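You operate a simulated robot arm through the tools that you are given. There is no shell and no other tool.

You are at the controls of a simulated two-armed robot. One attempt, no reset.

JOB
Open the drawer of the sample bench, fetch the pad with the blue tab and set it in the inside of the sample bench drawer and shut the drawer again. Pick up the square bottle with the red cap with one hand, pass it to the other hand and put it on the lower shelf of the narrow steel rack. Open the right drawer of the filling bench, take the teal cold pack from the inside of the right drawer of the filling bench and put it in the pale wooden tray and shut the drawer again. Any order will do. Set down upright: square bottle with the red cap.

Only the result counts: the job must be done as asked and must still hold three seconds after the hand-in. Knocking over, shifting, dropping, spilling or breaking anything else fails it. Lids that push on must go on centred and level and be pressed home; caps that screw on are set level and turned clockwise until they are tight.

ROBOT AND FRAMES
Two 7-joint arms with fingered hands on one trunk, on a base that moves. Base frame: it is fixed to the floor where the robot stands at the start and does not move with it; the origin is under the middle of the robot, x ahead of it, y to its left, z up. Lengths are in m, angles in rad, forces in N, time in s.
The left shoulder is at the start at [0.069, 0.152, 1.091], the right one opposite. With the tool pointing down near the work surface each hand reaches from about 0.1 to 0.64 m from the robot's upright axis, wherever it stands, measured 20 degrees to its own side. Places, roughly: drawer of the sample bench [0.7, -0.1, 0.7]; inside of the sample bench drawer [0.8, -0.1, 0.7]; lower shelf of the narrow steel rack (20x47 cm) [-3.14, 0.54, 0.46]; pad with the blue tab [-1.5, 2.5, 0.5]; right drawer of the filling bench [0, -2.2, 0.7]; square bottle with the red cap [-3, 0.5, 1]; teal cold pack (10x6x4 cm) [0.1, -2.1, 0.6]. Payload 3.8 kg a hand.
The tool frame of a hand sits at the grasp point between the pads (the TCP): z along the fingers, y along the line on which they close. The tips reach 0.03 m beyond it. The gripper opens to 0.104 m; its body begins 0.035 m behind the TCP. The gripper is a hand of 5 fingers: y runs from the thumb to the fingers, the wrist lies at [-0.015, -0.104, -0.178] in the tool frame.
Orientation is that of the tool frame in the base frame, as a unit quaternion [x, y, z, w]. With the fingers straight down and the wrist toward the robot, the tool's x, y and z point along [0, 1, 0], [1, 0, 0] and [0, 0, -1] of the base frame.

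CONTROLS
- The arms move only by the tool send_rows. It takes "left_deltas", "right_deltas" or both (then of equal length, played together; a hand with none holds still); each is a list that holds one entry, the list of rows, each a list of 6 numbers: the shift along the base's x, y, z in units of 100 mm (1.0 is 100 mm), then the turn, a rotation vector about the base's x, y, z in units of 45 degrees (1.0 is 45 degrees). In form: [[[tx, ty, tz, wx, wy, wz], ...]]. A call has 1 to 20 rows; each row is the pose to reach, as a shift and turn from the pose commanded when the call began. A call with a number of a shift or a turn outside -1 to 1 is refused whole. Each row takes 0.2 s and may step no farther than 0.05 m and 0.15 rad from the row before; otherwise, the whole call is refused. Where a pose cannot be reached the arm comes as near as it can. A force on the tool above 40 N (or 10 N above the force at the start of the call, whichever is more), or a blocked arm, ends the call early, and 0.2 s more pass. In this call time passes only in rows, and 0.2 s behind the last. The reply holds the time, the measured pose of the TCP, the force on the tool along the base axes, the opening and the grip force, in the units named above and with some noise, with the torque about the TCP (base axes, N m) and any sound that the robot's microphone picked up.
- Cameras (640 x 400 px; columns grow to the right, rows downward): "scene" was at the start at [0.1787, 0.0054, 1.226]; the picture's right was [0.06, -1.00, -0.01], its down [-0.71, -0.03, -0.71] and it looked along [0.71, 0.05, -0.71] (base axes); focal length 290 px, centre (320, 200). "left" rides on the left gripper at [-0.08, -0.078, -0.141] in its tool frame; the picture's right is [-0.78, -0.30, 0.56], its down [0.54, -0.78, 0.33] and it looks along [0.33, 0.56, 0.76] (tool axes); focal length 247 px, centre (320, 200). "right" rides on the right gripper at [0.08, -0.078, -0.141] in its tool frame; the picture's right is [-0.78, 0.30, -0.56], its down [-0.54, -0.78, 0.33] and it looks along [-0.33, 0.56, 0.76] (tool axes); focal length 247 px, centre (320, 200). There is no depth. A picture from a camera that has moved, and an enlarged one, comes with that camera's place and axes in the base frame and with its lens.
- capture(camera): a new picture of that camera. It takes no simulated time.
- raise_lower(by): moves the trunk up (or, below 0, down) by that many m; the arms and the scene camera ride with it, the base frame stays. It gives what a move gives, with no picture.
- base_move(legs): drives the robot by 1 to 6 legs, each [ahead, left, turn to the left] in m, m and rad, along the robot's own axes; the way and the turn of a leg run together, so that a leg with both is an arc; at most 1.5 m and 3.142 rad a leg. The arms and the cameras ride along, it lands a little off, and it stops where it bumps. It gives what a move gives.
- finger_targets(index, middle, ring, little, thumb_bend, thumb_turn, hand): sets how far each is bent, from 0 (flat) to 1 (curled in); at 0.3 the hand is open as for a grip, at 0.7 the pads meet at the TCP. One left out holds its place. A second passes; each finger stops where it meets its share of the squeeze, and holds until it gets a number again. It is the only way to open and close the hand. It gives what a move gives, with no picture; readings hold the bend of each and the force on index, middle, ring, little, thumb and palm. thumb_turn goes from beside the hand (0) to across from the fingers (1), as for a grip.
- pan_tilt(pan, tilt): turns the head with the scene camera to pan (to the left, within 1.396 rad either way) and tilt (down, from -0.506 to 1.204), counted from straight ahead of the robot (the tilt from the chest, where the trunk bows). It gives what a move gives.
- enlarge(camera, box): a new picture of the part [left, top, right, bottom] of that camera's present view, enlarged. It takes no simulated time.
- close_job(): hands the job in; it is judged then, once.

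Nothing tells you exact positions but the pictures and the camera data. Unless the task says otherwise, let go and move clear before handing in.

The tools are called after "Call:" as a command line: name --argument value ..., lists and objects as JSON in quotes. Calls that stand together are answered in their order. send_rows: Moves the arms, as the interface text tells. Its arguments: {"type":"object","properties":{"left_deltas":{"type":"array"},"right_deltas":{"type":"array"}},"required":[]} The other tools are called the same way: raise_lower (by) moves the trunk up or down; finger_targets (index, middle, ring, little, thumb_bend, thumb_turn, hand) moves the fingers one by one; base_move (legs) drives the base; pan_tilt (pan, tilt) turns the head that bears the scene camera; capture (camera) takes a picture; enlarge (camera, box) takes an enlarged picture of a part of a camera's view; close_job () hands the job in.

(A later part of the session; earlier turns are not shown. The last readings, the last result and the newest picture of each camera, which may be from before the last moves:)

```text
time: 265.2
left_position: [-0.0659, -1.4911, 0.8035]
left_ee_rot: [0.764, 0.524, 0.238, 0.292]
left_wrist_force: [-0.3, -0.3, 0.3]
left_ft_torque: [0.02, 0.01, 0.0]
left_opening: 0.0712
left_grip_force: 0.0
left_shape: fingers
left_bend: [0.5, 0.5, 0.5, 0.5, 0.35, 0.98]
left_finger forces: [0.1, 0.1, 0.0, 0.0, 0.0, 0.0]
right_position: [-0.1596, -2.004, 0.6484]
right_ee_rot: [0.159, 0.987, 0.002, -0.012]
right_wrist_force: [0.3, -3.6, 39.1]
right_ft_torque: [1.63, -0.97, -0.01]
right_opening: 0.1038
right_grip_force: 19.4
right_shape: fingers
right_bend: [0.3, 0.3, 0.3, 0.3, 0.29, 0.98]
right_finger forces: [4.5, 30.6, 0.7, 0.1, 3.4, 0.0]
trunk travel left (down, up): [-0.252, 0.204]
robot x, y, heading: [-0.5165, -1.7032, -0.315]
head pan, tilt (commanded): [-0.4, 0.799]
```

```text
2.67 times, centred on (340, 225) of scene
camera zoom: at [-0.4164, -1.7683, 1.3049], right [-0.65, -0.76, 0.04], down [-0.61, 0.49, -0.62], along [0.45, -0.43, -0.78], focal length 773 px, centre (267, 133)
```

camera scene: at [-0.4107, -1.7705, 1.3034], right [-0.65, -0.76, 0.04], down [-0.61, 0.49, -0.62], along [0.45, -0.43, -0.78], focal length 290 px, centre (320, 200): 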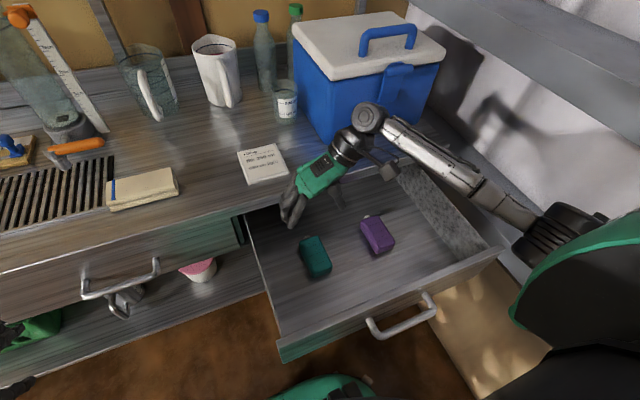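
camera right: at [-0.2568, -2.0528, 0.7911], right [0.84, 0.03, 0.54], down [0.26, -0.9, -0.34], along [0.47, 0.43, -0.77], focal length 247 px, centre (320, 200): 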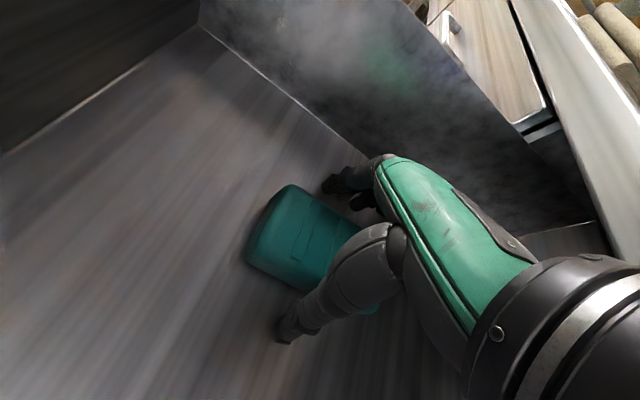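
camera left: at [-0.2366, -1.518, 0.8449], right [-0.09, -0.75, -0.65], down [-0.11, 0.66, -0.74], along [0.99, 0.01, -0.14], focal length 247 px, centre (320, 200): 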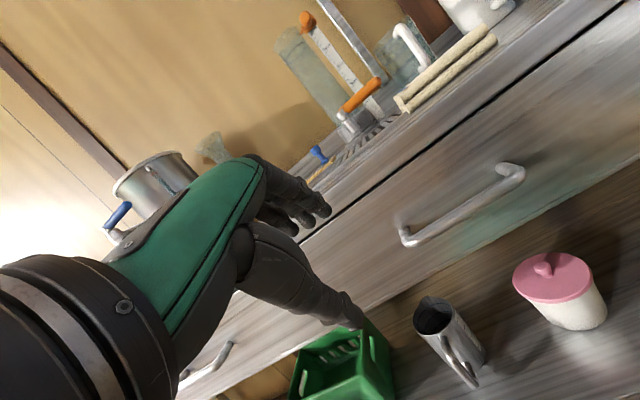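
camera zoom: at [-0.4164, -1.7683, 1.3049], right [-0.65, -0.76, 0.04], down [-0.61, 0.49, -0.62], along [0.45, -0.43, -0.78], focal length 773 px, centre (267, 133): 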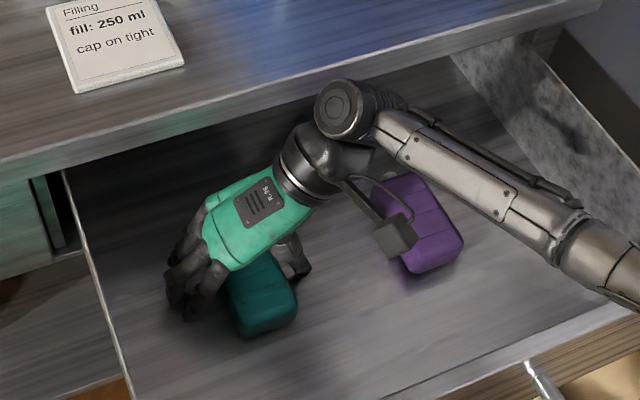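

The fingertips touch the drawer floor. I'll lift a few millimetres and close around the pack.

Call:
send_rows --right_deltas '[[[0, 0, 0.05, 0, 0, 0], [0, 0, 0.09, 0, 0, 0]]]'

Call:
finger_targets --hand "right" --index 0.6 --middle 0.6 --ring 0.6 --little 0.6 --thumb_bend 0.6

Call:
capture --camera "right"

Call:
enlarge --camera "scene" --box '[240, 150, 440, 300]'

```text
time: 265.8
left_position: [-0.0643, -1.4913, 0.802]
left_ee_rot: [0.764, 0.525, 0.238, 0.29]
left_wrist_force: [-0.4, -0.3, -0.4]
left_ft_torque: [-0.03, 0.04, 0.0]
left_opening: 0.071
left_grip_force: 0.0
left_shape: fingers
left_bend: [0.5, 0.5, 0.5, 0.5, 0.35, 0.98]
left_finger forces: [0.0, 0.1, 0.0, 0.1, 0.1, 0.0]
right_position: [-0.1651, -2.0037, 0.6504]
right_ee_rot: [0.158, 0.987, -0.001, -0.02]
right_wrist_force: [-0.5, -2.4, 22.9]
right_ft_torque: [1.2, -0.76, -0.05]
right_opening: 0.1037
right_grip_force: 11.8
right_shape: fingers
right_bend: [0.3, 0.3, 0.3, 0.3, 0.3, 0.98]
right_finger forces: [0.3, 23.1, 0.0, 0.1, 0.0, 0.0]
trunk travel left (down, up): [-0.252, 0.204]
robot x, y, heading: [-0.5157, -1.7041, -0.318]
head pan, tilt (commanded): [-0.4, 0.799]
```

```text
time: 266.8
left_position: [-0.0651, -1.4901, 0.802]
left_ee_rot: [0.764, 0.525, 0.238, 0.291]
left_wrist_force: [0.4, 0.4, -0.1]
left_ft_torque: [-0.01, 0.0, 0.05]
left_opening: 0.0713
left_grip_force: 0.0
left_shape: fingers
left_bend: [0.5, 0.5, 0.5, 0.5, 0.35, 0.98]
left_finger forces: [0.0, 0.0, 0.0, 0.0, 0.0, 0.0]
right_position: [-0.1627, -2.0007, 0.6548]
right_ee_rot: [0.158, 0.987, 0.001, -0.016]
right_wrist_force: [3.6, 10.1, 36.4]
right_ft_torque: [1.75, -0.91, 0.12]
right_opening: 0.0573
right_grip_force: 32.0
right_shape: fingers
right_bend: [0.46, 0.33, 0.52, 0.56, 0.52, 0.98]
right_finger forces: [17.0, 17.6, 9.5, 4.5, 15.4, 0.0]
trunk travel left (down, up): [-0.252, 0.204]
robot x, y, heading: [-0.5162, -1.7029, -0.312]
head pan, tilt (commanded): [-0.4, 0.799]
```

```text
taken
camera right: at [-0.2579, -2.0505, 0.7975], right [0.85, 0.04, 0.53], down [0.26, -0.9, -0.35], along [0.47, 0.43, -0.77], focal length 247 px, centre (320, 200)
```

right: 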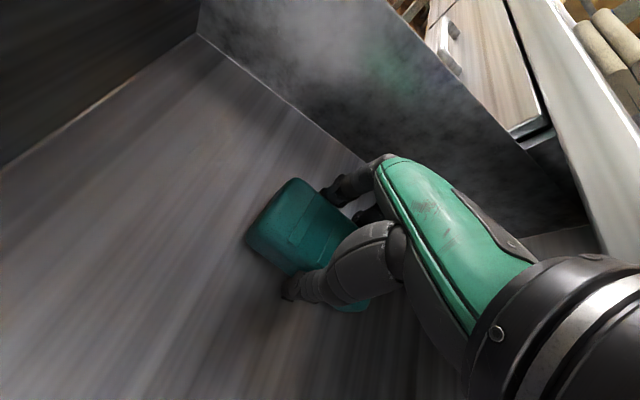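

```text
2.67 times, centred on (340, 225) of scene
camera zoom: at [-0.4146, -1.7673, 1.3041], right [-0.65, -0.76, 0.04], down [-0.61, 0.49, -0.62], along [0.45, -0.43, -0.78], focal length 773 px, centre (267, 133)
```

zoom: 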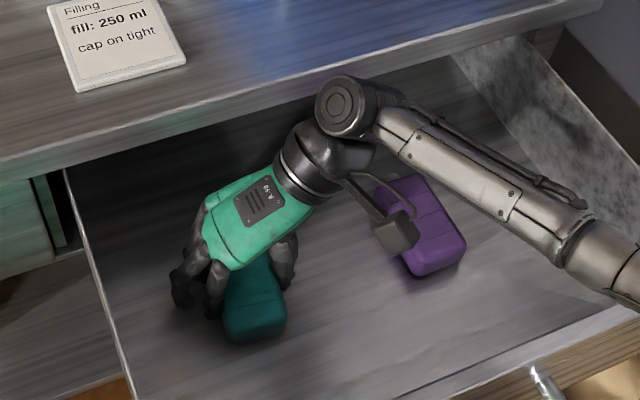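

The pack is between the fingers, with one fingertip still pressing on the floor. I'll lift a centimetre and tighten.

Call:
send_rows --right_deltas '[[[0, 0, 0.06, 0, 0, 0], [0, 0, 0.12, 0, 0, 0]]]'

Call:
finger_targets --hand "right" --index 0.65 --middle 0.65 --ring 0.65 --little 0.65 --thumb_bend 0.65

Call:
enlarge --camera "scene" --box '[240, 150, 440, 300]'

```text
time: 267.4
left_position: [-0.063, -1.4923, 0.8008]
left_ee_rot: [0.765, 0.524, 0.237, 0.288]
left_wrist_force: [0.3, 0.1, 0.2]
left_ft_torque: [0.0, -0.02, 0.01]
left_opening: 0.0712
left_grip_force: 0.1
left_shape: fingers
left_bend: [0.5, 0.5, 0.5, 0.5, 0.35, 0.98]
left_finger forces: [0.0, 0.0, 0.1, 0.0, 0.0, 0.1]
right_position: [-0.1652, -2.0076, 0.659]
right_ee_rot: [0.157, 0.987, -0.003, -0.023]
right_wrist_force: [0.4, -0.3, -2.6]
right_ft_torque: [0.01, 0.02, 0.01]
right_opening: 0.0557
right_grip_force: 15.1
right_shape: fingers
right_bend: [0.48, 0.41, 0.54, 0.57, 0.52, 0.98]
right_finger forces: [7.4, 0.0, 4.7, 3.5, 15.4, 0.1]
trunk travel left (down, up): [-0.252, 0.204]
robot x, y, heading: [-0.5153, -1.6997, -0.317]
head pan, tilt (commanded): [-0.4, 0.799]
```

```text
time: 268.4
left_position: [-0.0632, -1.4918, 0.8014]
left_ee_rot: [0.765, 0.524, 0.237, 0.291]
left_wrist_force: [0.0, 0.3, -1.0]
left_ft_torque: [0.0, -0.03, 0.0]
left_opening: 0.0711
left_grip_force: 0.0
left_shape: fingers
left_bend: [0.5, 0.5, 0.5, 0.5, 0.35, 0.98]
left_finger forces: [0.1, 0.0, 0.0, 0.0, 0.1, 0.0]
right_position: [-0.1624, -2.0043, 0.6617]
right_ee_rot: [0.157, 0.987, -0.001, -0.02]
right_wrist_force: [-0.4, 0.4, -2.6]
right_ft_torque: [0.0, 0.0, 0.02]
right_opening: 0.0552
right_grip_force: 25.9
right_shape: fingers
right_bend: [0.52, 0.57, 0.58, 0.61, 0.51, 0.98]
right_finger forces: [8.4, 7.3, 5.4, 4.4, 25.6, 0.0]
trunk travel left (down, up): [-0.252, 0.204]
robot x, y, heading: [-0.5148, -1.7024, -0.314]
head pan, tilt (commanded): [-0.4, 0.799]
```

```text
2.67 times, centred on (340, 225) of scene
camera zoom: at [-0.4116, -1.7707, 1.3035], right [-0.65, -0.76, 0.04], down [-0.61, 0.49, -0.62], along [0.45, -0.43, -0.78], focal length 773 px, centre (267, 133)
```

zoom: 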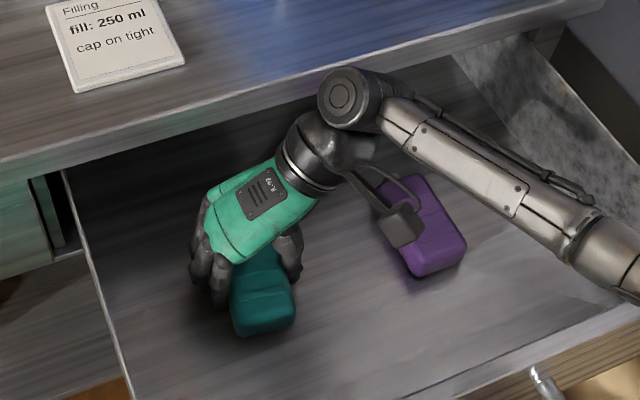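

Solid grip (about 25 N each side), and the weight is already on the hand. Lifting the pack out.

Call:
send_rows --right_deltas '[[[-0.02, 0.005, 0.2, 0, 0, 0], [-0.05, 0.01, 0.5, 0, 0, 0], [-0.08, 0.02, 0.75, 0, 0, 0], [-0.1, 0.03, 1.0, 0, 0, 0]]]'

Call:
send_rows --right_deltas '[[[-0.1, 0.03, 0.3, 0, 0, 0], [-0.2, 0.06, 0.6, 0, 0, 0], [-0.3, 0.1, 1.0, 0, 0, 0]]]'

Call:
capture --camera "scene"

Call:
capture --camera "right"

```text
time: 269.4
left_position: [-0.0632, -1.4911, 0.8017]
left_ee_rot: [0.764, 0.525, 0.237, 0.29]
left_wrist_force: [-0.1, -0.9, 0.3]
left_ft_torque: [0.02, -0.03, 0.0]
left_opening: 0.0713
left_grip_force: 0.0
left_shape: fingers
left_bend: [0.5, 0.5, 0.5, 0.5, 0.35, 0.98]
left_finger forces: [0.0, 0.0, 0.1, 0.0, 0.1, 0.0]
right_position: [-0.1741, -2.0015, 0.7616]
right_ee_rot: [0.157, 0.987, -0.001, -0.021]
right_wrist_force: [-0.5, -0.6, -1.8]
right_ft_torque: [0.03, 0.0, 0.0]
right_opening: 0.0552
right_grip_force: 25.9
right_shape: fingers
right_bend: [0.52, 0.57, 0.58, 0.61, 0.51, 0.98]
right_finger forces: [8.6, 7.2, 5.4, 4.3, 25.4, 0.0]
trunk travel left (down, up): [-0.252, 0.204]
robot x, y, heading: [-0.5175, -1.7048, -0.32]
head pan, tilt (commanded): [-0.4, 0.799]
```

```text
time: 270.2
left_position: [-0.0648, -1.4914, 0.8016]
left_ee_rot: [0.765, 0.524, 0.237, 0.289]
left_wrist_force: [0.4, 0.1, 0.1]
left_ft_torque: [0.01, 0.02, -0.02]
left_opening: 0.0709
left_grip_force: 0.0
left_shape: fingers
left_bend: [0.5, 0.5, 0.5, 0.5, 0.35, 0.98]
left_finger forces: [0.0, 0.1, 0.1, 0.0, 0.0, 0.0]
right_position: [-0.2044, -1.9908, 0.8607]
right_ee_rot: [0.158, 0.987, 0.001, -0.021]
right_wrist_force: [-0.7, 0.3, -2.4]
right_ft_torque: [0.02, -0.02, -0.03]
right_opening: 0.0552
right_grip_force: 25.5
right_shape: fingers
right_bend: [0.52, 0.57, 0.58, 0.61, 0.51, 0.98]
right_finger forces: [8.5, 7.2, 5.3, 4.4, 25.5, 0.0]
trunk travel left (down, up): [-0.252, 0.204]
robot x, y, heading: [-0.5163, -1.7022, -0.314]
head pan, tilt (commanded): [-0.4, 0.799]
```

```text
taken
camera scene: at [-0.4121, -1.7704, 1.3036], right [-0.65, -0.76, 0.04], down [-0.61, 0.49, -0.62], along [0.45, -0.43, -0.78], focal length 290 px, centre (320, 200)
```

scene: 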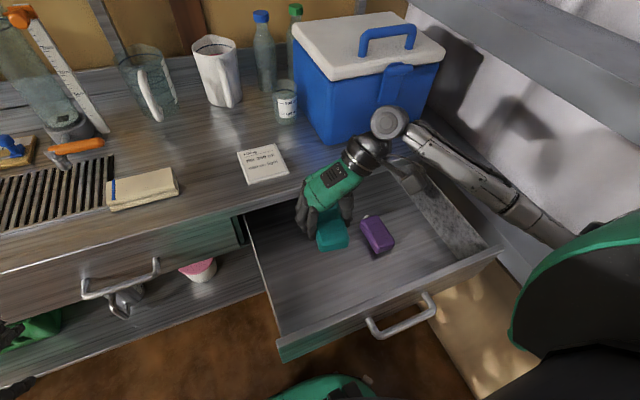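

```text
taken
camera right: at [-0.2996, -2.0407, 1.0053], right [0.85, 0.04, 0.52], down [0.25, -0.9, -0.35], along [0.46, 0.43, -0.78], focal length 247 px, centre (320, 200)
```

right: 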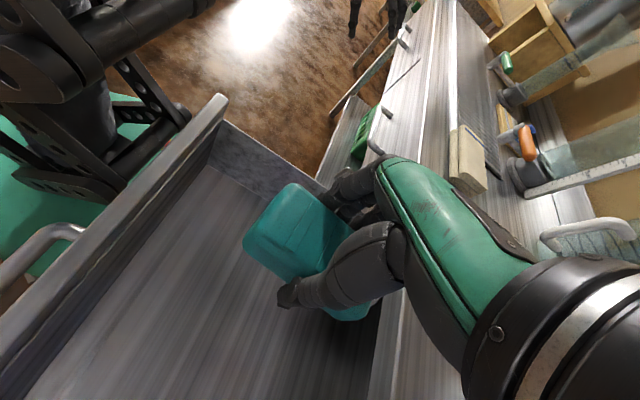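

The teal pack is in hand. I'll back the base away from the open drawer so the left fist can push it shut.

Call:
base_move --legs '[[-0.24, -0.06, 0]]'

Call:
finger_targets --hand "left" --index 0.85 --middle 0.85 --ring 0.85 --little 0.85 --thumb_bend 0.6

Call:
pan_tilt --pan -0.1 --tilt 0.8

Call:
capture --camera "scene"

```text
time: 272.0
left_position: [-0.3081, -1.4745, 0.8028]
left_ee_rot: [0.765, 0.525, 0.237, 0.289]
left_wrist_force: [-0.5, 0.4, -0.7]
left_ft_torque: [-0.04, 0.03, 0.01]
left_opening: 0.0711
left_grip_force: 0.1
left_shape: fingers
left_bend: [0.5, 0.5, 0.5, 0.5, 0.35, 0.98]
left_finger forces: [0.1, 0.0, 0.1, 0.1, 0.1, 0.1]
right_position: [-0.449, -1.9747, 0.8612]
right_ee_rot: [0.157, 0.987, 0.0, -0.02]
right_wrist_force: [0.3, 0.9, -1.5]
right_ft_torque: [-0.02, 0.0, 0.0]
right_opening: 0.0553
right_grip_force: 25.4
right_shape: fingers
right_bend: [0.52, 0.57, 0.58, 0.61, 0.51, 0.98]
right_finger forces: [8.6, 7.2, 5.4, 4.4, 25.3, 0.0]
trunk travel left (down, up): [-0.252, 0.204]
robot x, y, heading: [-0.7643, -1.6891, -0.32]
head pan, tilt (commanded): [-0.4, 0.799]
```

```text
time: 273.0
left_position: [-0.3073, -1.4744, 0.8011]
left_ee_rot: [0.764, 0.525, 0.238, 0.289]
left_wrist_force: [-0.3, 0.0, 0.7]
left_ft_torque: [0.03, -0.02, -0.02]
left_opening: 0.0157
left_grip_force: 0.1
left_shape: fingers
left_bend: [0.84, 0.85, 0.85, 0.85, 0.58, 1.0]
left_finger forces: [0.0, 0.0, 0.1, 0.1, 0.0, 0.1]
right_position: [-0.4477, -1.9736, 0.8588]
right_ee_rot: [0.157, 0.987, 0.0, -0.021]
right_wrist_force: [0.4, -0.6, -1.8]
right_ft_torque: [0.0, -0.02, 0.01]
right_opening: 0.0552
right_grip_force: 25.0
right_shape: fingers
right_bend: [0.52, 0.57, 0.58, 0.61, 0.51, 0.98]
right_finger forces: [8.6, 7.2, 5.4, 4.5, 25.5, 0.1]
trunk travel left (down, up): [-0.252, 0.204]
robot x, y, heading: [-0.7645, -1.6867, -0.319]
head pan, tilt (commanded): [-0.4, 0.799]
```

```text
time: 273.8
left_position: [-0.3066, -1.4731, 0.8013]
left_ee_rot: [0.765, 0.524, 0.237, 0.29]
left_wrist_force: [-0.6, 0.9, 0.4]
left_ft_torque: [-0.02, 0.01, 0.01]
left_opening: 0.0159
left_grip_force: 0.1
left_shape: fingers
left_bend: [0.85, 0.85, 0.85, 0.85, 0.58, 1.0]
left_finger forces: [0.0, 0.0, 0.0, 0.0, 0.0, 0.1]
right_position: [-0.4497, -1.9752, 0.8606]
right_ee_rot: [0.158, 0.987, 0.0, -0.02]
right_wrist_force: [0.4, 0.6, -2.3]
right_ft_torque: [-0.03, 0.03, -0.01]
right_opening: 0.0552
right_grip_force: 25.4
right_shape: fingers
right_bend: [0.52, 0.57, 0.58, 0.61, 0.51, 0.98]
right_finger forces: [8.6, 7.3, 5.3, 4.4, 25.4, 0.0]
trunk travel left (down, up): [-0.252, 0.204]
robot x, y, heading: [-0.7601, -1.6903, -0.318]
head pan, tilt (commanded): [-0.099, 0.799]
```

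```text
taken
camera scene: at [-0.6431, -1.7334, 1.3029], right [-0.4, -0.91, 0.01], down [-0.72, 0.31, -0.61], along [0.56, -0.26, -0.79], focal length 290 px, centre (320, 200)
```

scene: 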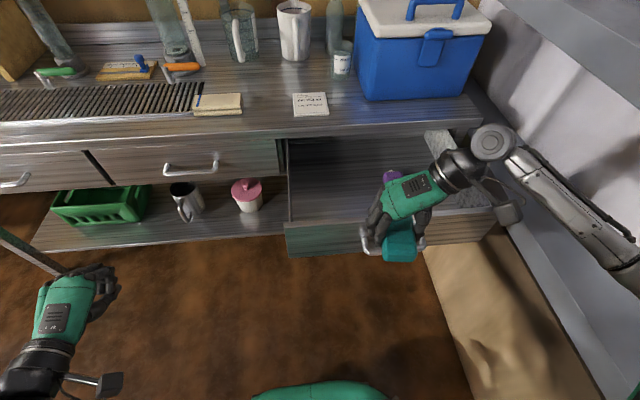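

With the right hand holding the pack, the left can't comfortably reach that drawer front, so I'll deliver the pack first and return to shut the drawer with the free right hand. First I'll raise the trunk and turn the right hand back to a compact pose.

Call:
raise_lower --by 0.13

Call:
send_rows --right_deltas '[[[0.05, 0.02, 0, 0, 0, -0.17], [0.1, 0.04, 0, 0, 0, -0.34], [0.15, 0.06, 0, 0, 0, -0.5], [0.2, 0.08, 0, 0, 0, -0.67], [0.25, 0.1, 0, 0, 0, -0.84], [0.3, 0.12, 0, 0, 0, -1.0]]]'

Call:
send_rows --right_deltas '[[[0.03, 0.0, 0, 0, 0, -0.17], [0.06, 0.0, 0, 0, 0, -0.34], [0.1, 0.0, 0, 0, 0, -0.5], [0.13, 0.0, 0, 0, 0, -0.67], [0.16, 0.0, 0, 0, 0, -0.84], [0.2, 0.0, 0, 0, 0, -1.0]]]'

Call:
capture --camera "scene"

```text
time: 275.4
left_position: [-0.3077, -1.4744, 0.9308]
left_ee_rot: [0.765, 0.524, 0.237, 0.29]
left_wrist_force: [0.7, -0.8, 0.9]
left_ft_torque: [0.0, 0.02, -0.02]
left_opening: 0.016
left_grip_force: 0.1
left_shape: fingers
left_bend: [0.85, 0.85, 0.85, 0.85, 0.58, 1.0]
left_finger forces: [0.0, 0.0, 0.0, 0.0, 0.0, 0.1]
right_position: [-0.4487, -1.9735, 0.991]
right_ee_rot: [0.157, 0.987, -0.001, -0.021]
right_wrist_force: [-0.3, 0.0, -1.3]
right_ft_torque: [0.05, -0.02, -0.03]
right_opening: 0.0553
right_grip_force: 24.9
right_shape: fingers
right_bend: [0.52, 0.57, 0.58, 0.61, 0.51, 0.98]
right_finger forces: [8.7, 7.2, 5.3, 4.4, 25.4, 0.1]
trunk travel left (down, up): [-0.382, 0.074]
robot x, y, heading: [-0.7639, -1.6884, -0.315]
head pan, tilt (commanded): [-0.099, 0.799]
```

```text
time: 276.8
left_position: [-0.3091, -1.4754, 0.9318]
left_ee_rot: [0.765, 0.525, 0.237, 0.29]
left_wrist_force: [-0.3, -0.9, -0.3]
left_ft_torque: [0.0, -0.02, 0.01]
left_opening: 0.0163
left_grip_force: 0.1
left_shape: fingers
left_bend: [0.85, 0.85, 0.85, 0.85, 0.58, 1.0]
left_finger forces: [0.1, 0.0, 0.0, 0.0, 0.1, 0.1]
right_position: [-0.419, -1.9631, 0.989]
right_ee_rot: [0.524, 0.852, 0.007, -0.018]
right_wrist_force: [-0.4, -0.6, -1.3]
right_ft_torque: [0.02, -0.03, -0.03]
right_opening: 0.0552
right_grip_force: 26.0
right_shape: fingers
right_bend: [0.52, 0.57, 0.58, 0.61, 0.51, 0.98]
right_finger forces: [8.5, 7.2, 5.3, 4.4, 25.2, 0.0]
trunk travel left (down, up): [-0.382, 0.074]
robot x, y, heading: [-0.764, -1.6858, -0.324]
head pan, tilt (commanded): [-0.099, 0.799]
```

```text
time: 278.2
left_position: [-0.3084, -1.4736, 0.9306]
left_ee_rot: [0.764, 0.525, 0.238, 0.29]
left_wrist_force: [-0.5, -0.4, -0.1]
left_ft_torque: [-0.02, 0.0, 0.01]
left_opening: 0.0162
left_grip_force: 0.1
left_shape: fingers
left_bend: [0.85, 0.85, 0.85, 0.85, 0.58, 1.0]
left_finger forces: [0.0, 0.0, 0.0, 0.0, 0.0, 0.1]
right_position: [-0.3992, -1.9619, 0.9901]
right_ee_rot: [0.81, 0.586, 0.014, -0.014]
right_wrist_force: [0.4, 0.8, -1.5]
right_ft_torque: [0.04, 0.01, 0.0]
right_opening: 0.0553
right_grip_force: 25.6
right_shape: fingers
right_bend: [0.52, 0.57, 0.58, 0.61, 0.51, 0.98]
right_finger forces: [8.6, 7.1, 5.2, 4.3, 25.2, 0.0]
trunk travel left (down, up): [-0.382, 0.074]
robot x, y, heading: [-0.7658, -1.6847, -0.317]
head pan, tilt (commanded): [-0.099, 0.799]
```

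```text
taken
camera scene: at [-0.6805, -1.7206, 1.446], right [-0.4, -0.92, 0.0], down [-0.67, 0.29, -0.69], along [0.63, -0.28, -0.73], focal length 290 px, centre (320, 200)
```

scene: 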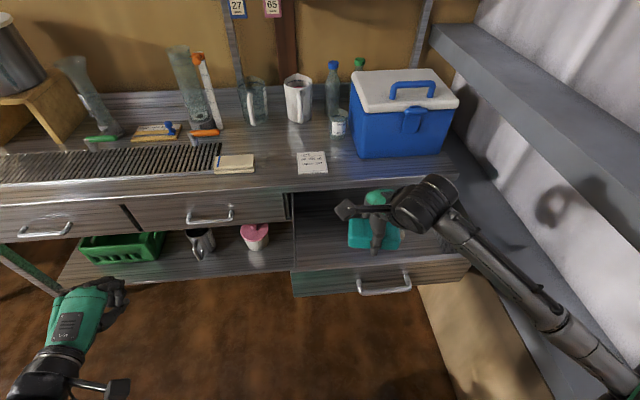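

Now travelling left and forward to the aisle centre line, then along to the sample bench.

Call:
base_move --legs '[[0.2, 0.55, 0], [0, 1.0, 0], [0, 0.85, 0]]'

Call:
pan_tilt --pan 0.1 --tilt 0.8

Call:
capture --camera "scene"

```text
time: 290.3
left_position: [0.5766, 0.7455, 0.932]
left_ee_rot: [0.758, 0.534, 0.242, 0.286]
left_wrist_force: [0.0, 0.3, 0.3]
left_ft_torque: [0.01, -0.03, -0.04]
left_opening: 0.0166
left_grip_force: 0.1
left_shape: fingers
left_bend: [0.85, 0.85, 0.85, 0.85, 0.58, 1.0]
left_finger forces: [0.0, 0.0, 0.0, 0.0, 0.0, 0.0]
right_position: [0.4953, 0.2566, 0.99]
right_ee_rot: [0.802, 0.597, 0.014, -0.015]
right_wrist_force: [0.9, 0.3, -1.7]
right_ft_torque: [-0.01, -0.02, 0.02]
right_opening: 0.0553
right_grip_force: 25.5
right_shape: fingers
right_bend: [0.52, 0.57, 0.58, 0.61, 0.51, 0.98]
right_finger forces: [8.7, 7.1, 5.2, 4.3, 25.2, 0.0]
trunk travel left (down, up): [-0.382, 0.074]
robot x, y, heading: [0.1293, 0.5243, -0.294]
head pan, tilt (commanded): [-0.099, 0.799]
```

```text
time: 291.0
left_position: [0.575, 0.7454, 0.9323]
left_ee_rot: [0.758, 0.534, 0.241, 0.287]
left_wrist_force: [-0.3, 0.3, -0.1]
left_ft_torque: [0.0, 0.0, 0.01]
left_opening: 0.0168
left_grip_force: 0.1
left_shape: fingers
left_bend: [0.85, 0.85, 0.85, 0.85, 0.58, 1.0]
left_finger forces: [0.0, 0.1, 0.0, 0.0, 0.1, 0.0]
right_position: [0.4958, 0.2558, 0.9906]
right_ee_rot: [0.802, 0.596, 0.012, -0.015]
right_wrist_force: [0.4, -0.3, -2.5]
right_ft_torque: [-0.01, -0.01, 0.02]
right_opening: 0.0552
right_grip_force: 25.4
right_shape: fingers
right_bend: [0.52, 0.57, 0.58, 0.61, 0.51, 0.98]
right_finger forces: [8.6, 7.0, 5.3, 4.3, 25.2, 0.1]
trunk travel left (down, up): [-0.382, 0.074]
robot x, y, heading: [0.1229, 0.5185, -0.293]
head pan, tilt (commanded): [0.099, 0.799]
```

```text
taken
camera scene: at [0.213, 0.5058, 1.446], right [-0.19, -0.98, 0.0], down [-0.71, 0.14, -0.69], along [0.67, -0.13, -0.73], focal length 290 px, centre (320, 200)
```

scene: 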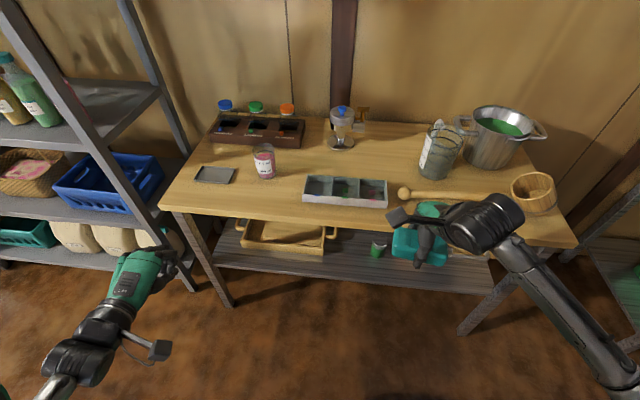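

I'm in front of the sample bench again; the tray is on the lower shelf to the left of centre. I'll zoom in to locate it exactly.

Call:
enlarge --camera "scene" --box '[220, 200, 420, 300]'

Call:
capture --camera "left"

```text
3.20 times, centred on (320, 250) of scene
camera zoom: at [0.213, 0.5058, 1.446], right [-0.19, -0.98, 0.0], down [-0.71, 0.14, -0.69], along [0.67, -0.13, -0.73], focal length 928 px, centre (320, 40)
```

zoom: 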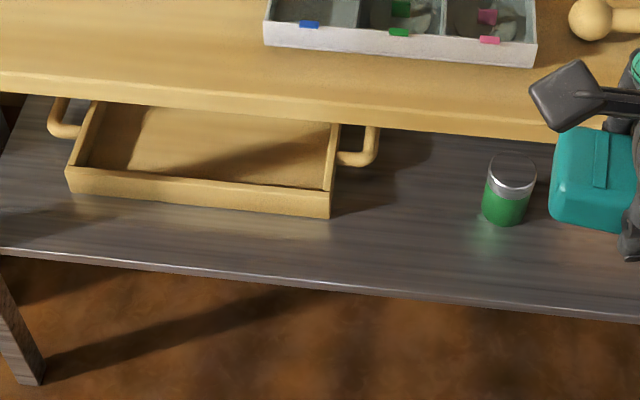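

```text
taken
camera left: at [0.4028, 0.7152, 0.9748], right [-0.07, -0.76, -0.65], down [-0.13, 0.65, -0.74], along [0.99, 0.03, -0.14], focal length 247 px, centre (320, 200)
```

left: 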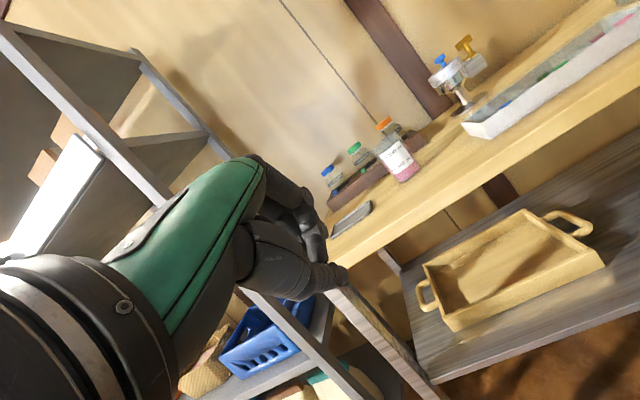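

The lower shelf is at z≈0.43 and the tray's inside is centred at about u=0.79, v=0.785 (x≈0.99, y≈0.50). I'll pull the left hand back, side-step left in line with the tray, and lower the trunk.

Call:
send_rows --left_deltas '[[[-0.25, 0.08, 0.0, 0, 0, 0], [-0.5, 0.16, 0.0, 0, 0, 0], [-0.75, 0.24, 0.0, 0, 0, 0], [-0.95, 0.31, 0.0, 0, 0, 0]]]'

Call:
base_move --legs '[[0, 0, -0.02], [0, 0.33, 0]]'

Call:
raise_lower --by -0.2

Call:
capture --camera "scene"

```text
time: 292.0
left_position: [0.4794, 0.776, 0.9316]
left_ee_rot: [0.757, 0.534, 0.242, 0.287]
left_wrist_force: [0.3, 0.7, 0.3]
left_ft_torque: [-0.03, -0.03, -0.01]
left_opening: 0.0167
left_grip_force: 0.1
left_shape: fingers
left_bend: [0.85, 0.85, 0.85, 0.85, 0.58, 1.0]
left_finger forces: [0.1, 0.0, 0.1, 0.0, 0.1, 0.0]
right_position: [0.4941, 0.2556, 0.9911]
right_ee_rot: [0.802, 0.597, 0.014, -0.014]
right_wrist_force: [0.0, 0.1, -2.0]
right_ft_torque: [0.01, 0.0, 0.0]
right_opening: 0.0552
right_grip_force: 25.7
right_shape: fingers
right_bend: [0.52, 0.57, 0.58, 0.61, 0.51, 0.98]
right_finger forces: [8.7, 7.1, 5.2, 4.3, 25.2, 0.0]
trunk travel left (down, up): [-0.382, 0.074]
robot x, y, heading: [0.1301, 0.5224, -0.288]
head pan, tilt (commanded): [0.099, 0.799]
```

```text
time: 294.6
left_position: [0.5865, 1.0852, 0.9319]
left_ee_rot: [0.762, 0.527, 0.24, 0.289]
left_wrist_force: [-0.1, 0.0, 0.3]
left_ft_torque: [-0.01, 0.03, 0.06]
left_opening: 0.0164
left_grip_force: 0.0
left_shape: fingers
left_bend: [0.85, 0.85, 0.85, 0.85, 0.58, 1.0]
left_finger forces: [0.0, 0.1, 0.0, 0.0, 0.0, 0.0]
right_position: [0.5914, 0.5653, 0.9892]
right_ee_rot: [0.808, 0.589, 0.014, -0.015]
right_wrist_force: [0.0, -0.2, -2.2]
right_ft_torque: [0.01, 0.0, -0.02]
right_opening: 0.0551
right_grip_force: 25.1
right_shape: fingers
right_bend: [0.52, 0.57, 0.58, 0.61, 0.51, 0.98]
right_finger forces: [8.6, 7.0, 5.3, 4.4, 25.2, 0.1]
trunk travel left (down, up): [-0.382, 0.074]
robot x, y, heading: [0.2275, 0.8369, -0.307]
head pan, tilt (commanded): [0.099, 0.799]
```

```text
time: 296.7
left_position: [0.5867, 1.0871, 0.7308]
left_ee_rot: [0.763, 0.526, 0.238, 0.289]
left_wrist_force: [0.1, -0.3, 0.3]
left_ft_torque: [0.02, 0.03, -0.02]
left_opening: 0.0167
left_grip_force: 0.0
left_shape: fingers
left_bend: [0.85, 0.85, 0.85, 0.85, 0.58, 1.0]
left_finger forces: [0.0, 0.0, 0.0, 0.0, 0.0, 0.0]
right_position: [0.5916, 0.566, 0.7909]
right_ee_rot: [0.808, 0.59, 0.014, -0.014]
right_wrist_force: [0.3, 0.1, -2.3]
right_ft_torque: [0.01, -0.03, 0.04]
right_opening: 0.0554
right_grip_force: 25.5
right_shape: fingers
right_bend: [0.52, 0.57, 0.58, 0.61, 0.51, 0.98]
right_finger forces: [8.5, 7.0, 5.3, 4.4, 25.3, 0.0]
trunk travel left (down, up): [-0.182, 0.274]
robot x, y, heading: [0.2253, 0.8382, -0.306]
head pan, tilt (commanded): [0.099, 0.799]
```

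```text
taken
camera scene: at [0.3851, 0.7982, 1.2185], right [-0.21, -0.98, -0.02], down [-0.82, 0.19, -0.54], along [0.54, -0.1, -0.84], focal length 290 px, centre (320, 200)
```

scene: 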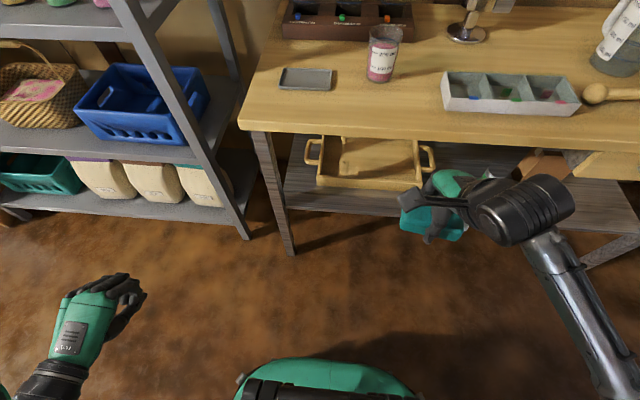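

Aligned with the tray. Lowering the trunk further and pitching the right hand 30° forward so it can slide in under the bench top.

Call:
raise_lower --by -0.1

Call:
send_rows --right_deltas '[[[0.0, 0.0, -0.25, -0.05, -0.158, 0], [0.0, 0.0, -0.5, -0.103, -0.317, 0], [0.0, 0.0, -0.75, -0.155, -0.475, 0], [0.0, 0.0, -1.0, -0.206, -0.634, 0]]]'

Call:
capture --camera "scene"

Call:
capture --camera "right"

```text
time: 298.1
left_position: [0.5853, 1.0863, 0.6316]
left_ee_rot: [0.763, 0.526, 0.238, 0.29]
left_wrist_force: [1.3, 0.6, 1.1]
left_ft_torque: [-0.04, -0.01, 0.0]
left_opening: 0.0165
left_grip_force: 0.0
left_shape: fingers
left_bend: [0.85, 0.85, 0.85, 0.85, 0.58, 1.0]
left_finger forces: [0.0, 0.0, 0.0, 0.0, 0.1, 0.1]
right_position: [0.5917, 0.5658, 0.6863]
right_ee_rot: [0.808, 0.589, 0.011, -0.019]
right_wrist_force: [-1.1, 0.3, -1.5]
right_ft_torque: [-0.03, 0.0, 0.03]
right_opening: 0.0553
right_grip_force: 25.5
right_shape: fingers
right_bend: [0.52, 0.57, 0.58, 0.61, 0.51, 0.98]
right_finger forces: [8.6, 7.0, 5.4, 4.2, 25.2, 0.1]
trunk travel left (down, up): [-0.082, 0.374]
robot x, y, heading: [0.2295, 0.8437, -0.309]
head pan, tilt (commanded): [0.099, 0.799]
```

```text
time: 299.1
left_position: [0.5858, 1.0873, 0.6304]
left_ee_rot: [0.763, 0.527, 0.238, 0.289]
left_wrist_force: [-0.3, 0.8, -0.3]
left_ft_torque: [0.01, 0.01, -0.04]
left_opening: 0.0165
left_grip_force: 0.2
left_shape: fingers
left_bend: [0.85, 0.85, 0.85, 0.85, 0.58, 1.0]
left_finger forces: [0.1, 0.0, 0.1, 0.1, 0.1, 0.0]
right_position: [0.5911, 0.5668, 0.5844]
right_ee_rot: [0.779, 0.575, 0.161, 0.191]
right_wrist_force: [0.0, 0.2, -2.4]
right_ft_torque: [-0.01, 0.01, 0.06]
right_opening: 0.0547
right_grip_force: 24.3
right_shape: fingers
right_bend: [0.52, 0.57, 0.59, 0.61, 0.51, 0.98]
right_finger forces: [8.3, 6.7, 5.1, 4.0, 25.2, 0.0]
trunk travel left (down, up): [-0.082, 0.374]
robot x, y, heading: [0.2246, 0.8384, -0.311]
head pan, tilt (commanded): [0.099, 0.799]
```

```text
taken
camera scene: at [0.4454, 0.7795, 1.08], right [-0.22, -0.98, -0.03], down [-0.89, 0.21, -0.4], along [0.4, -0.05, -0.92], focal length 290 px, centre (320, 200)
```

scene: 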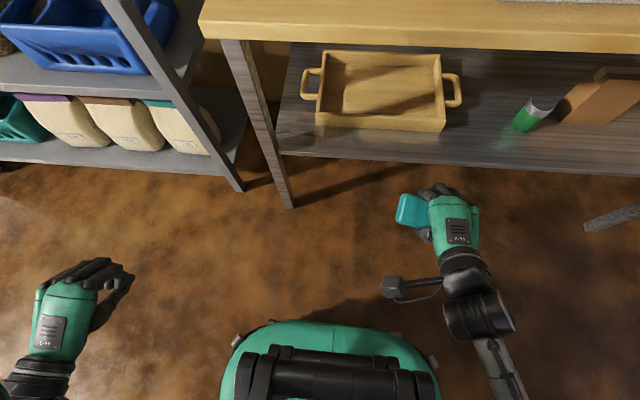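

```text
taken
camera right: at [0.4835, 0.6795, 0.6718], right [-0.24, -0.76, 0.61], down [-0.65, -0.34, -0.68], along [0.73, -0.55, -0.41], focal length 247 px, centre (320, 200)
```

right: 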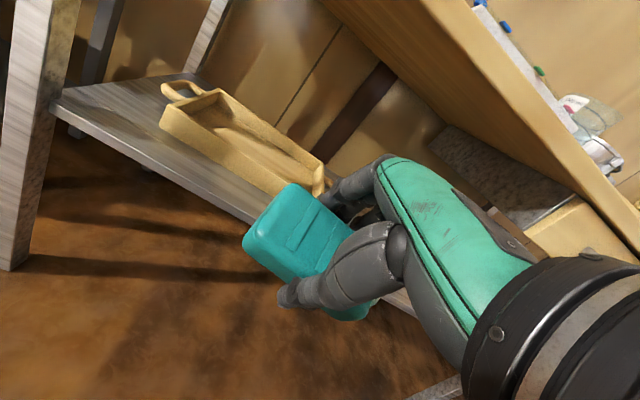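

The way in is clear: pack at z≈0.58, below the bench top and above the tray rim. Moving the base forward, then I'll extend the arm over the tray.

Call:
base_move --legs '[[0.19, 0, 0]]'

Call:
capture --camera "scene"

Call:
capture --camera "right"

```text
time: 300.6
left_position: [0.769, 1.0241, 0.6296]
left_ee_rot: [0.766, 0.524, 0.237, 0.289]
left_wrist_force: [0.1, 0.5, -0.2]
left_ft_torque: [-0.02, -0.01, 0.0]
left_opening: 0.0168
left_grip_force: 0.0
left_shape: fingers
left_bend: [0.85, 0.85, 0.85, 0.85, 0.58, 1.0]
left_finger forces: [0.0, 0.0, 0.0, 0.0, 0.0, 0.0]
right_position: [0.7722, 0.5042, 0.5836]
right_ee_rot: [0.782, 0.571, 0.16, 0.192]
right_wrist_force: [0.2, 0.1, -2.1]
right_ft_torque: [0.06, 0.01, 0.01]
right_opening: 0.0548
right_grip_force: 25.0
right_shape: fingers
right_bend: [0.52, 0.57, 0.59, 0.61, 0.51, 0.98]
right_finger forces: [8.3, 6.8, 5.0, 4.0, 25.3, 0.0]
trunk travel left (down, up): [-0.082, 0.374]
robot x, y, heading: [0.4097, 0.7801, -0.32]
head pan, tilt (commanded): [0.099, 0.799]
```

```text
taken
camera scene: at [0.627, 0.7184, 1.0797], right [-0.22, -0.97, -0.04], down [-0.89, 0.22, -0.4], along [0.39, -0.06, -0.92], focal length 290 px, centre (320, 200)
```

scene: 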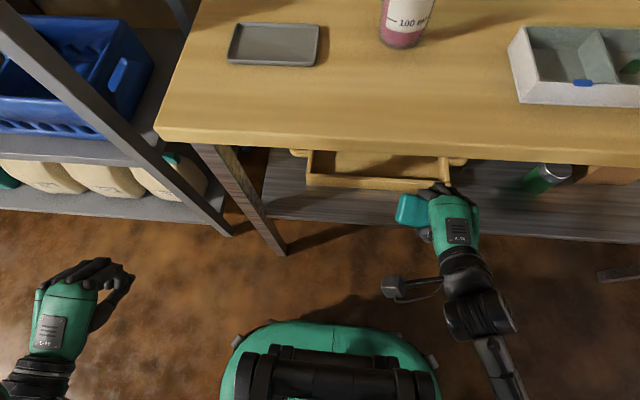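

```text
taken
camera right: at [0.6643, 0.6184, 0.672], right [-0.24, -0.76, 0.61], down [-0.65, -0.34, -0.68], along [0.72, -0.56, -0.41], focal length 247 px, centre (320, 200)
```

right: 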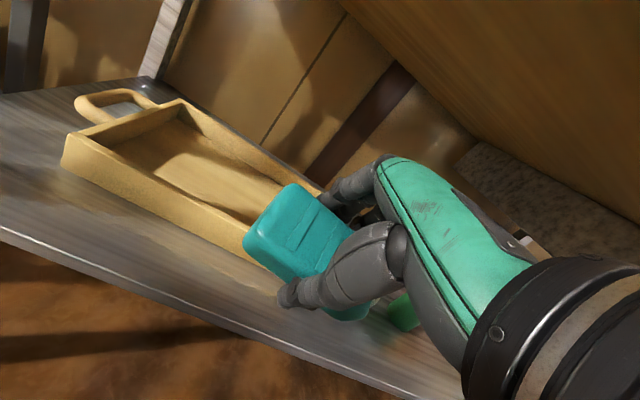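

Call:
send_rows --right_deltas '[[[0.25, 0.0, 0, 0, 0, 0], [0.5, 0.0, 0, 0, 0, 0], [0.75, 0.0, 0, 0, 0, 0], [1.0, 0.0, 0, 0, 0, 0]]]'

Call:
send_rows --right_deltas '[[[0.25, 0.0, 0, 0, 0, 0], [0.5, 0.0, 0, 0, 0, 0], [0.75, -0.02, 0, 0, 0, 0], [1.0, -0.05, 0, 0, 0, 0]]]'

Call:
capture --camera "right"

Call:
capture --camera "scene"

```text
time: 301.6
left_position: [0.7696, 1.0254, 0.631]
left_ee_rot: [0.764, 0.525, 0.238, 0.29]
left_wrist_force: [-0.5, -1.0, -0.9]
left_ft_torque: [0.0, 0.01, 0.01]
left_opening: 0.0168
left_grip_force: 0.0
left_shape: fingers
left_bend: [0.85, 0.85, 0.85, 0.85, 0.58, 1.0]
left_finger forces: [0.0, 0.0, 0.1, 0.0, 0.1, 0.0]
right_position: [0.8716, 0.5029, 0.5847]
right_ee_rot: [0.782, 0.572, 0.159, 0.191]
right_wrist_force: [-0.1, 0.3, -1.2]
right_ft_torque: [-0.02, 0.01, 0.01]
right_opening: 0.0547
right_grip_force: 24.8
right_shape: fingers
right_bend: [0.52, 0.57, 0.59, 0.61, 0.51, 0.98]
right_finger forces: [8.3, 6.7, 5.1, 4.2, 25.1, 0.1]
trunk travel left (down, up): [-0.082, 0.374]
robot x, y, heading: [0.4123, 0.7828, -0.315]
head pan, tilt (commanded): [0.099, 0.799]
```

```text
time: 302.4
left_position: [0.7702, 1.0246, 0.6368]
left_ee_rot: [0.764, 0.523, 0.239, 0.293]
left_wrist_force: [0.2, 0.1, 0.4]
left_ft_torque: [0.0, -0.01, 0.02]
left_opening: 0.0165
left_grip_force: 0.1
left_shape: fingers
left_bend: [0.85, 0.85, 0.85, 0.85, 0.58, 1.0]
left_finger forces: [0.0, 0.0, 0.0, 0.0, 0.0, 0.0]
right_position: [0.8598, 0.4898, 0.5196]
right_ee_rot: [0.791, 0.586, 0.09, 0.155]
right_wrist_force: [0.2, 0.2, -2.2]
right_ft_torque: [0.03, -0.02, 0.04]
right_opening: 0.055
right_grip_force: 24.7
right_shape: fingers
right_bend: [0.52, 0.57, 0.59, 0.61, 0.51, 0.98]
right_finger forces: [8.4, 6.6, 5.1, 4.1, 25.0, 0.0]
trunk travel left (down, up): [-0.082, 0.374]
robot x, y, heading: [0.4059, 0.7827, -0.313]
head pan, tilt (commanded): [0.099, 0.799]
stopped in row 3 (right hand): the arm was blocked; the commanded pose is now the measured one
```

```text
taken
camera right: at [0.7683, 0.606, 0.621], right [-0.15, -0.74, 0.66], down [-0.75, -0.35, -0.56], along [0.65, -0.57, -0.5], focal length 247 px, centre (320, 200)
```

right: 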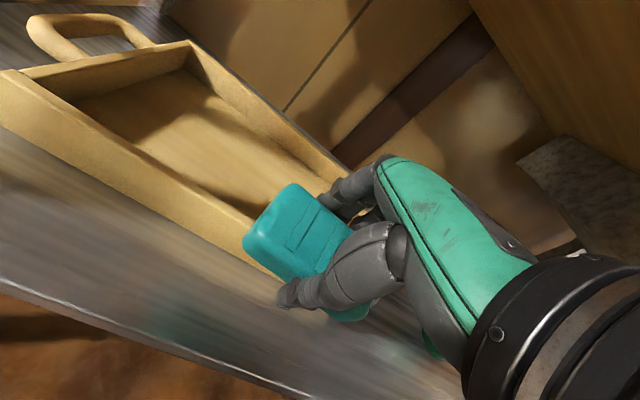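

```text
taken
camera scene: at [0.6239, 0.7193, 1.0851], right [-0.22, -0.97, -0.03], down [-0.89, 0.22, -0.4], along [0.4, -0.06, -0.91], focal length 290 px, centre (320, 200)
```

scene: 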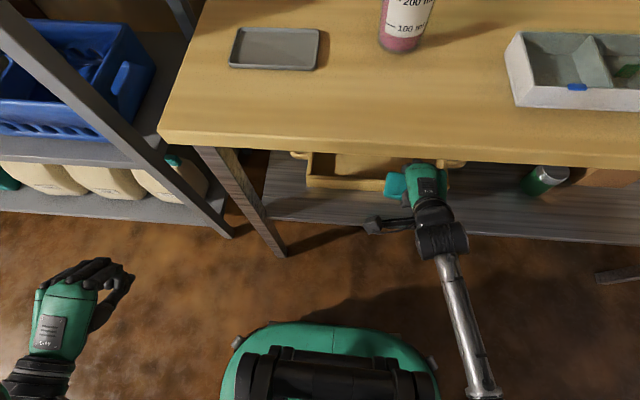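

The wrist housing touched the underside of the bench top. I'll back out a little and pitch the hand more (to about 45°) so the wrist stays lower.

Call:
send_rows --right_deltas '[[[-0.2, 0.06, 0.1, 0, 0, 0], [-0.4, 0.13, 0.2, -0.04, -0.13, 0], [-0.6, 0.19, 0.25, -0.085, -0.26, 0], [-0.7, 0.22, 0.25, -0.127, -0.39, 0], [-0.7, 0.22, 0.25, -0.169, -0.52, 0]]]'

Call:
capture --camera "right"

Call:
capture --camera "scene"

```text
time: 303.6
left_position: [0.769, 1.0247, 0.6286]
left_ee_rot: [0.765, 0.524, 0.236, 0.289]
left_wrist_force: [-0.3, 0.4, 0.4]
left_ft_torque: [0.01, 0.0, 0.03]
left_opening: 0.0168
left_grip_force: 0.0
left_shape: fingers
left_bend: [0.85, 0.85, 0.85, 0.85, 0.58, 1.0]
left_finger forces: [0.0, 0.0, 0.1, 0.0, 0.0, 0.0]
right_position: [0.7775, 0.4787, 0.5338]
right_ee_rot: [0.703, 0.602, 0.16, 0.343]
right_wrist_force: [0.7, 0.5, -2.4]
right_ft_torque: [0.0, 0.03, 0.01]
right_opening: 0.055
right_grip_force: 23.9
right_shape: fingers
right_bend: [0.52, 0.58, 0.59, 0.62, 0.51, 0.97]
right_finger forces: [8.5, 6.4, 4.9, 3.8, 25.0, 0.1]
trunk travel left (down, up): [-0.082, 0.374]
robot x, y, heading: [0.4071, 0.7808, -0.316]
head pan, tilt (commanded): [0.099, 0.799]
stopped in row 5 (right hand): the arm was blocked; the commanded pose is now the measured one
```

```text
taken
camera right: at [0.6488, 0.6003, 0.5669], right [-0.31, -0.59, 0.74], down [-0.48, -0.58, -0.66], along [0.82, -0.56, -0.1], focal length 247 px, centre (320, 200)
```

right: 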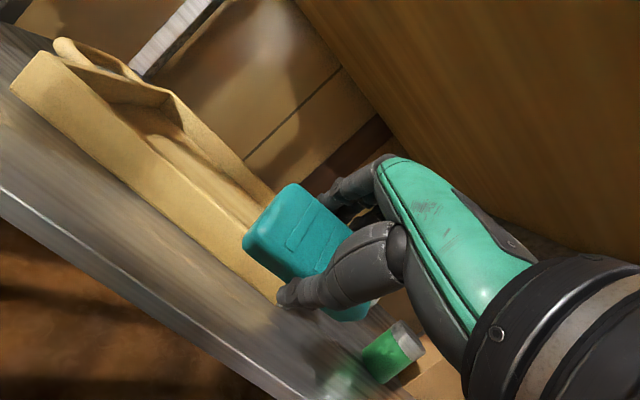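

```text
taken
camera scene: at [0.6269, 0.7184, 1.0782], right [-0.22, -0.97, -0.04], down [-0.89, 0.22, -0.4], along [0.39, -0.06, -0.92], focal length 290 px, centre (320, 200)
```

scene: 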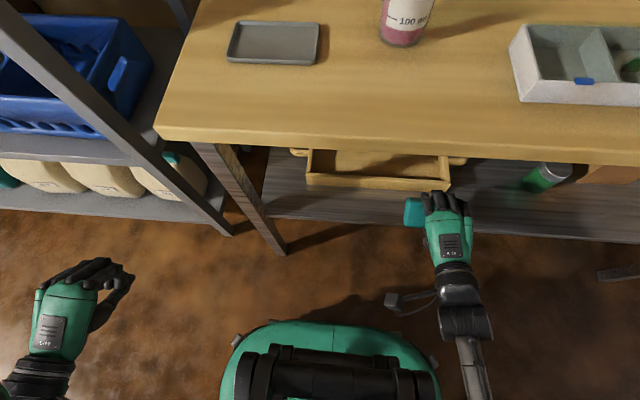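

Blocked again, this time likely by the elbow near my own lowered body. I'll retract, raise the trunk some, and shift the base left so the right arm has a freer line to the tray.

Call:
send_rows --right_deltas '[[[-0.25, 0.1, 0.05, 0, 0, 0], [-0.5, 0.2, 0.1, 0, 0, 0], [-0.75, 0.3, 0.1, 0, 0, 0], [-1.0, 0.4, 0.1, 0, 0, 0]]]'

Call:
pan_tilt --pan -0.6 --tilt 0.7

Call:
capture --camera "scene"

```text
time: 304.8
left_position: [0.7695, 1.0242, 0.6311]
left_ee_rot: [0.765, 0.524, 0.237, 0.29]
left_wrist_force: [-0.3, -0.2, -0.4]
left_ft_torque: [0.01, -0.02, 0.0]
left_opening: 0.0166
left_grip_force: 0.0
left_shape: fingers
left_bend: [0.85, 0.85, 0.85, 0.85, 0.58, 1.0]
left_finger forces: [0.0, 0.0, 0.0, 0.1, 0.0, 0.0]
right_position: [0.7131, 0.4937, 0.5737]
right_ee_rot: [0.69, 0.584, 0.173, 0.391]
right_wrist_force: [-0.2, 0.4, -0.8]
right_ft_torque: [0.05, 0.01, 0.0]
right_opening: 0.055
right_grip_force: 24.4
right_shape: fingers
right_bend: [0.52, 0.58, 0.59, 0.62, 0.51, 0.97]
right_finger forces: [8.6, 6.4, 4.9, 3.8, 25.2, 0.1]
trunk travel left (down, up): [-0.082, 0.374]
robot x, y, heading: [0.4049, 0.7806, -0.315]
head pan, tilt (commanded): [0.099, 0.799]
stopped in row 4 (right hand): the arm was blocked; the commanded pose is now the measured one
```

```text
time: 305.9
left_position: [0.7689, 1.0255, 0.6313]
left_ee_rot: [0.765, 0.524, 0.238, 0.29]
left_wrist_force: [-1.0, 0.1, 1.1]
left_ft_torque: [0.01, -0.02, -0.05]
left_opening: 0.0167
left_grip_force: 0.1
left_shape: fingers
left_bend: [0.85, 0.85, 0.85, 0.85, 0.58, 1.0]
left_finger forces: [0.0, 0.0, 0.0, 0.1, 0.0, 0.0]
right_position: [0.7141, 0.4938, 0.5736]
right_ee_rot: [0.69, 0.584, 0.173, 0.391]
right_wrist_force: [0.2, 0.5, -2.0]
right_ft_torque: [0.0, -0.01, 0.0]
right_opening: 0.0553
right_grip_force: 24.0
right_shape: fingers
right_bend: [0.52, 0.58, 0.59, 0.62, 0.51, 0.97]
right_finger forces: [8.6, 6.4, 4.9, 3.8, 25.1, 0.1]
trunk travel left (down, up): [-0.082, 0.374]
robot x, y, heading: [0.4114, 0.7816, -0.317]
head pan, tilt (commanded): [-0.6, 0.7]
```

```text
taken
camera scene: at [0.6024, 0.6676, 1.0914], right [-0.76, -0.62, 0.2], down [-0.62, 0.58, -0.53], along [0.21, -0.52, -0.83], focal length 290 px, centre (320, 200)
```

scene: 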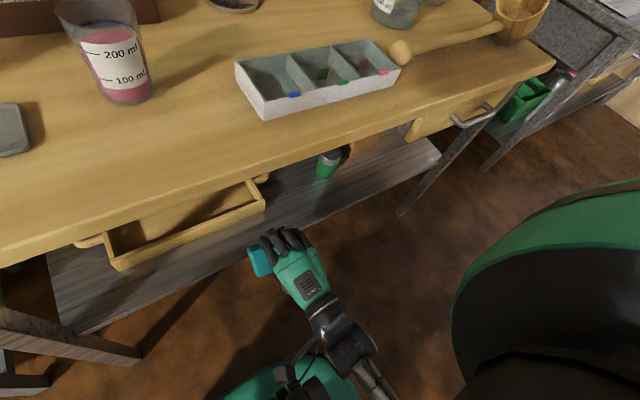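

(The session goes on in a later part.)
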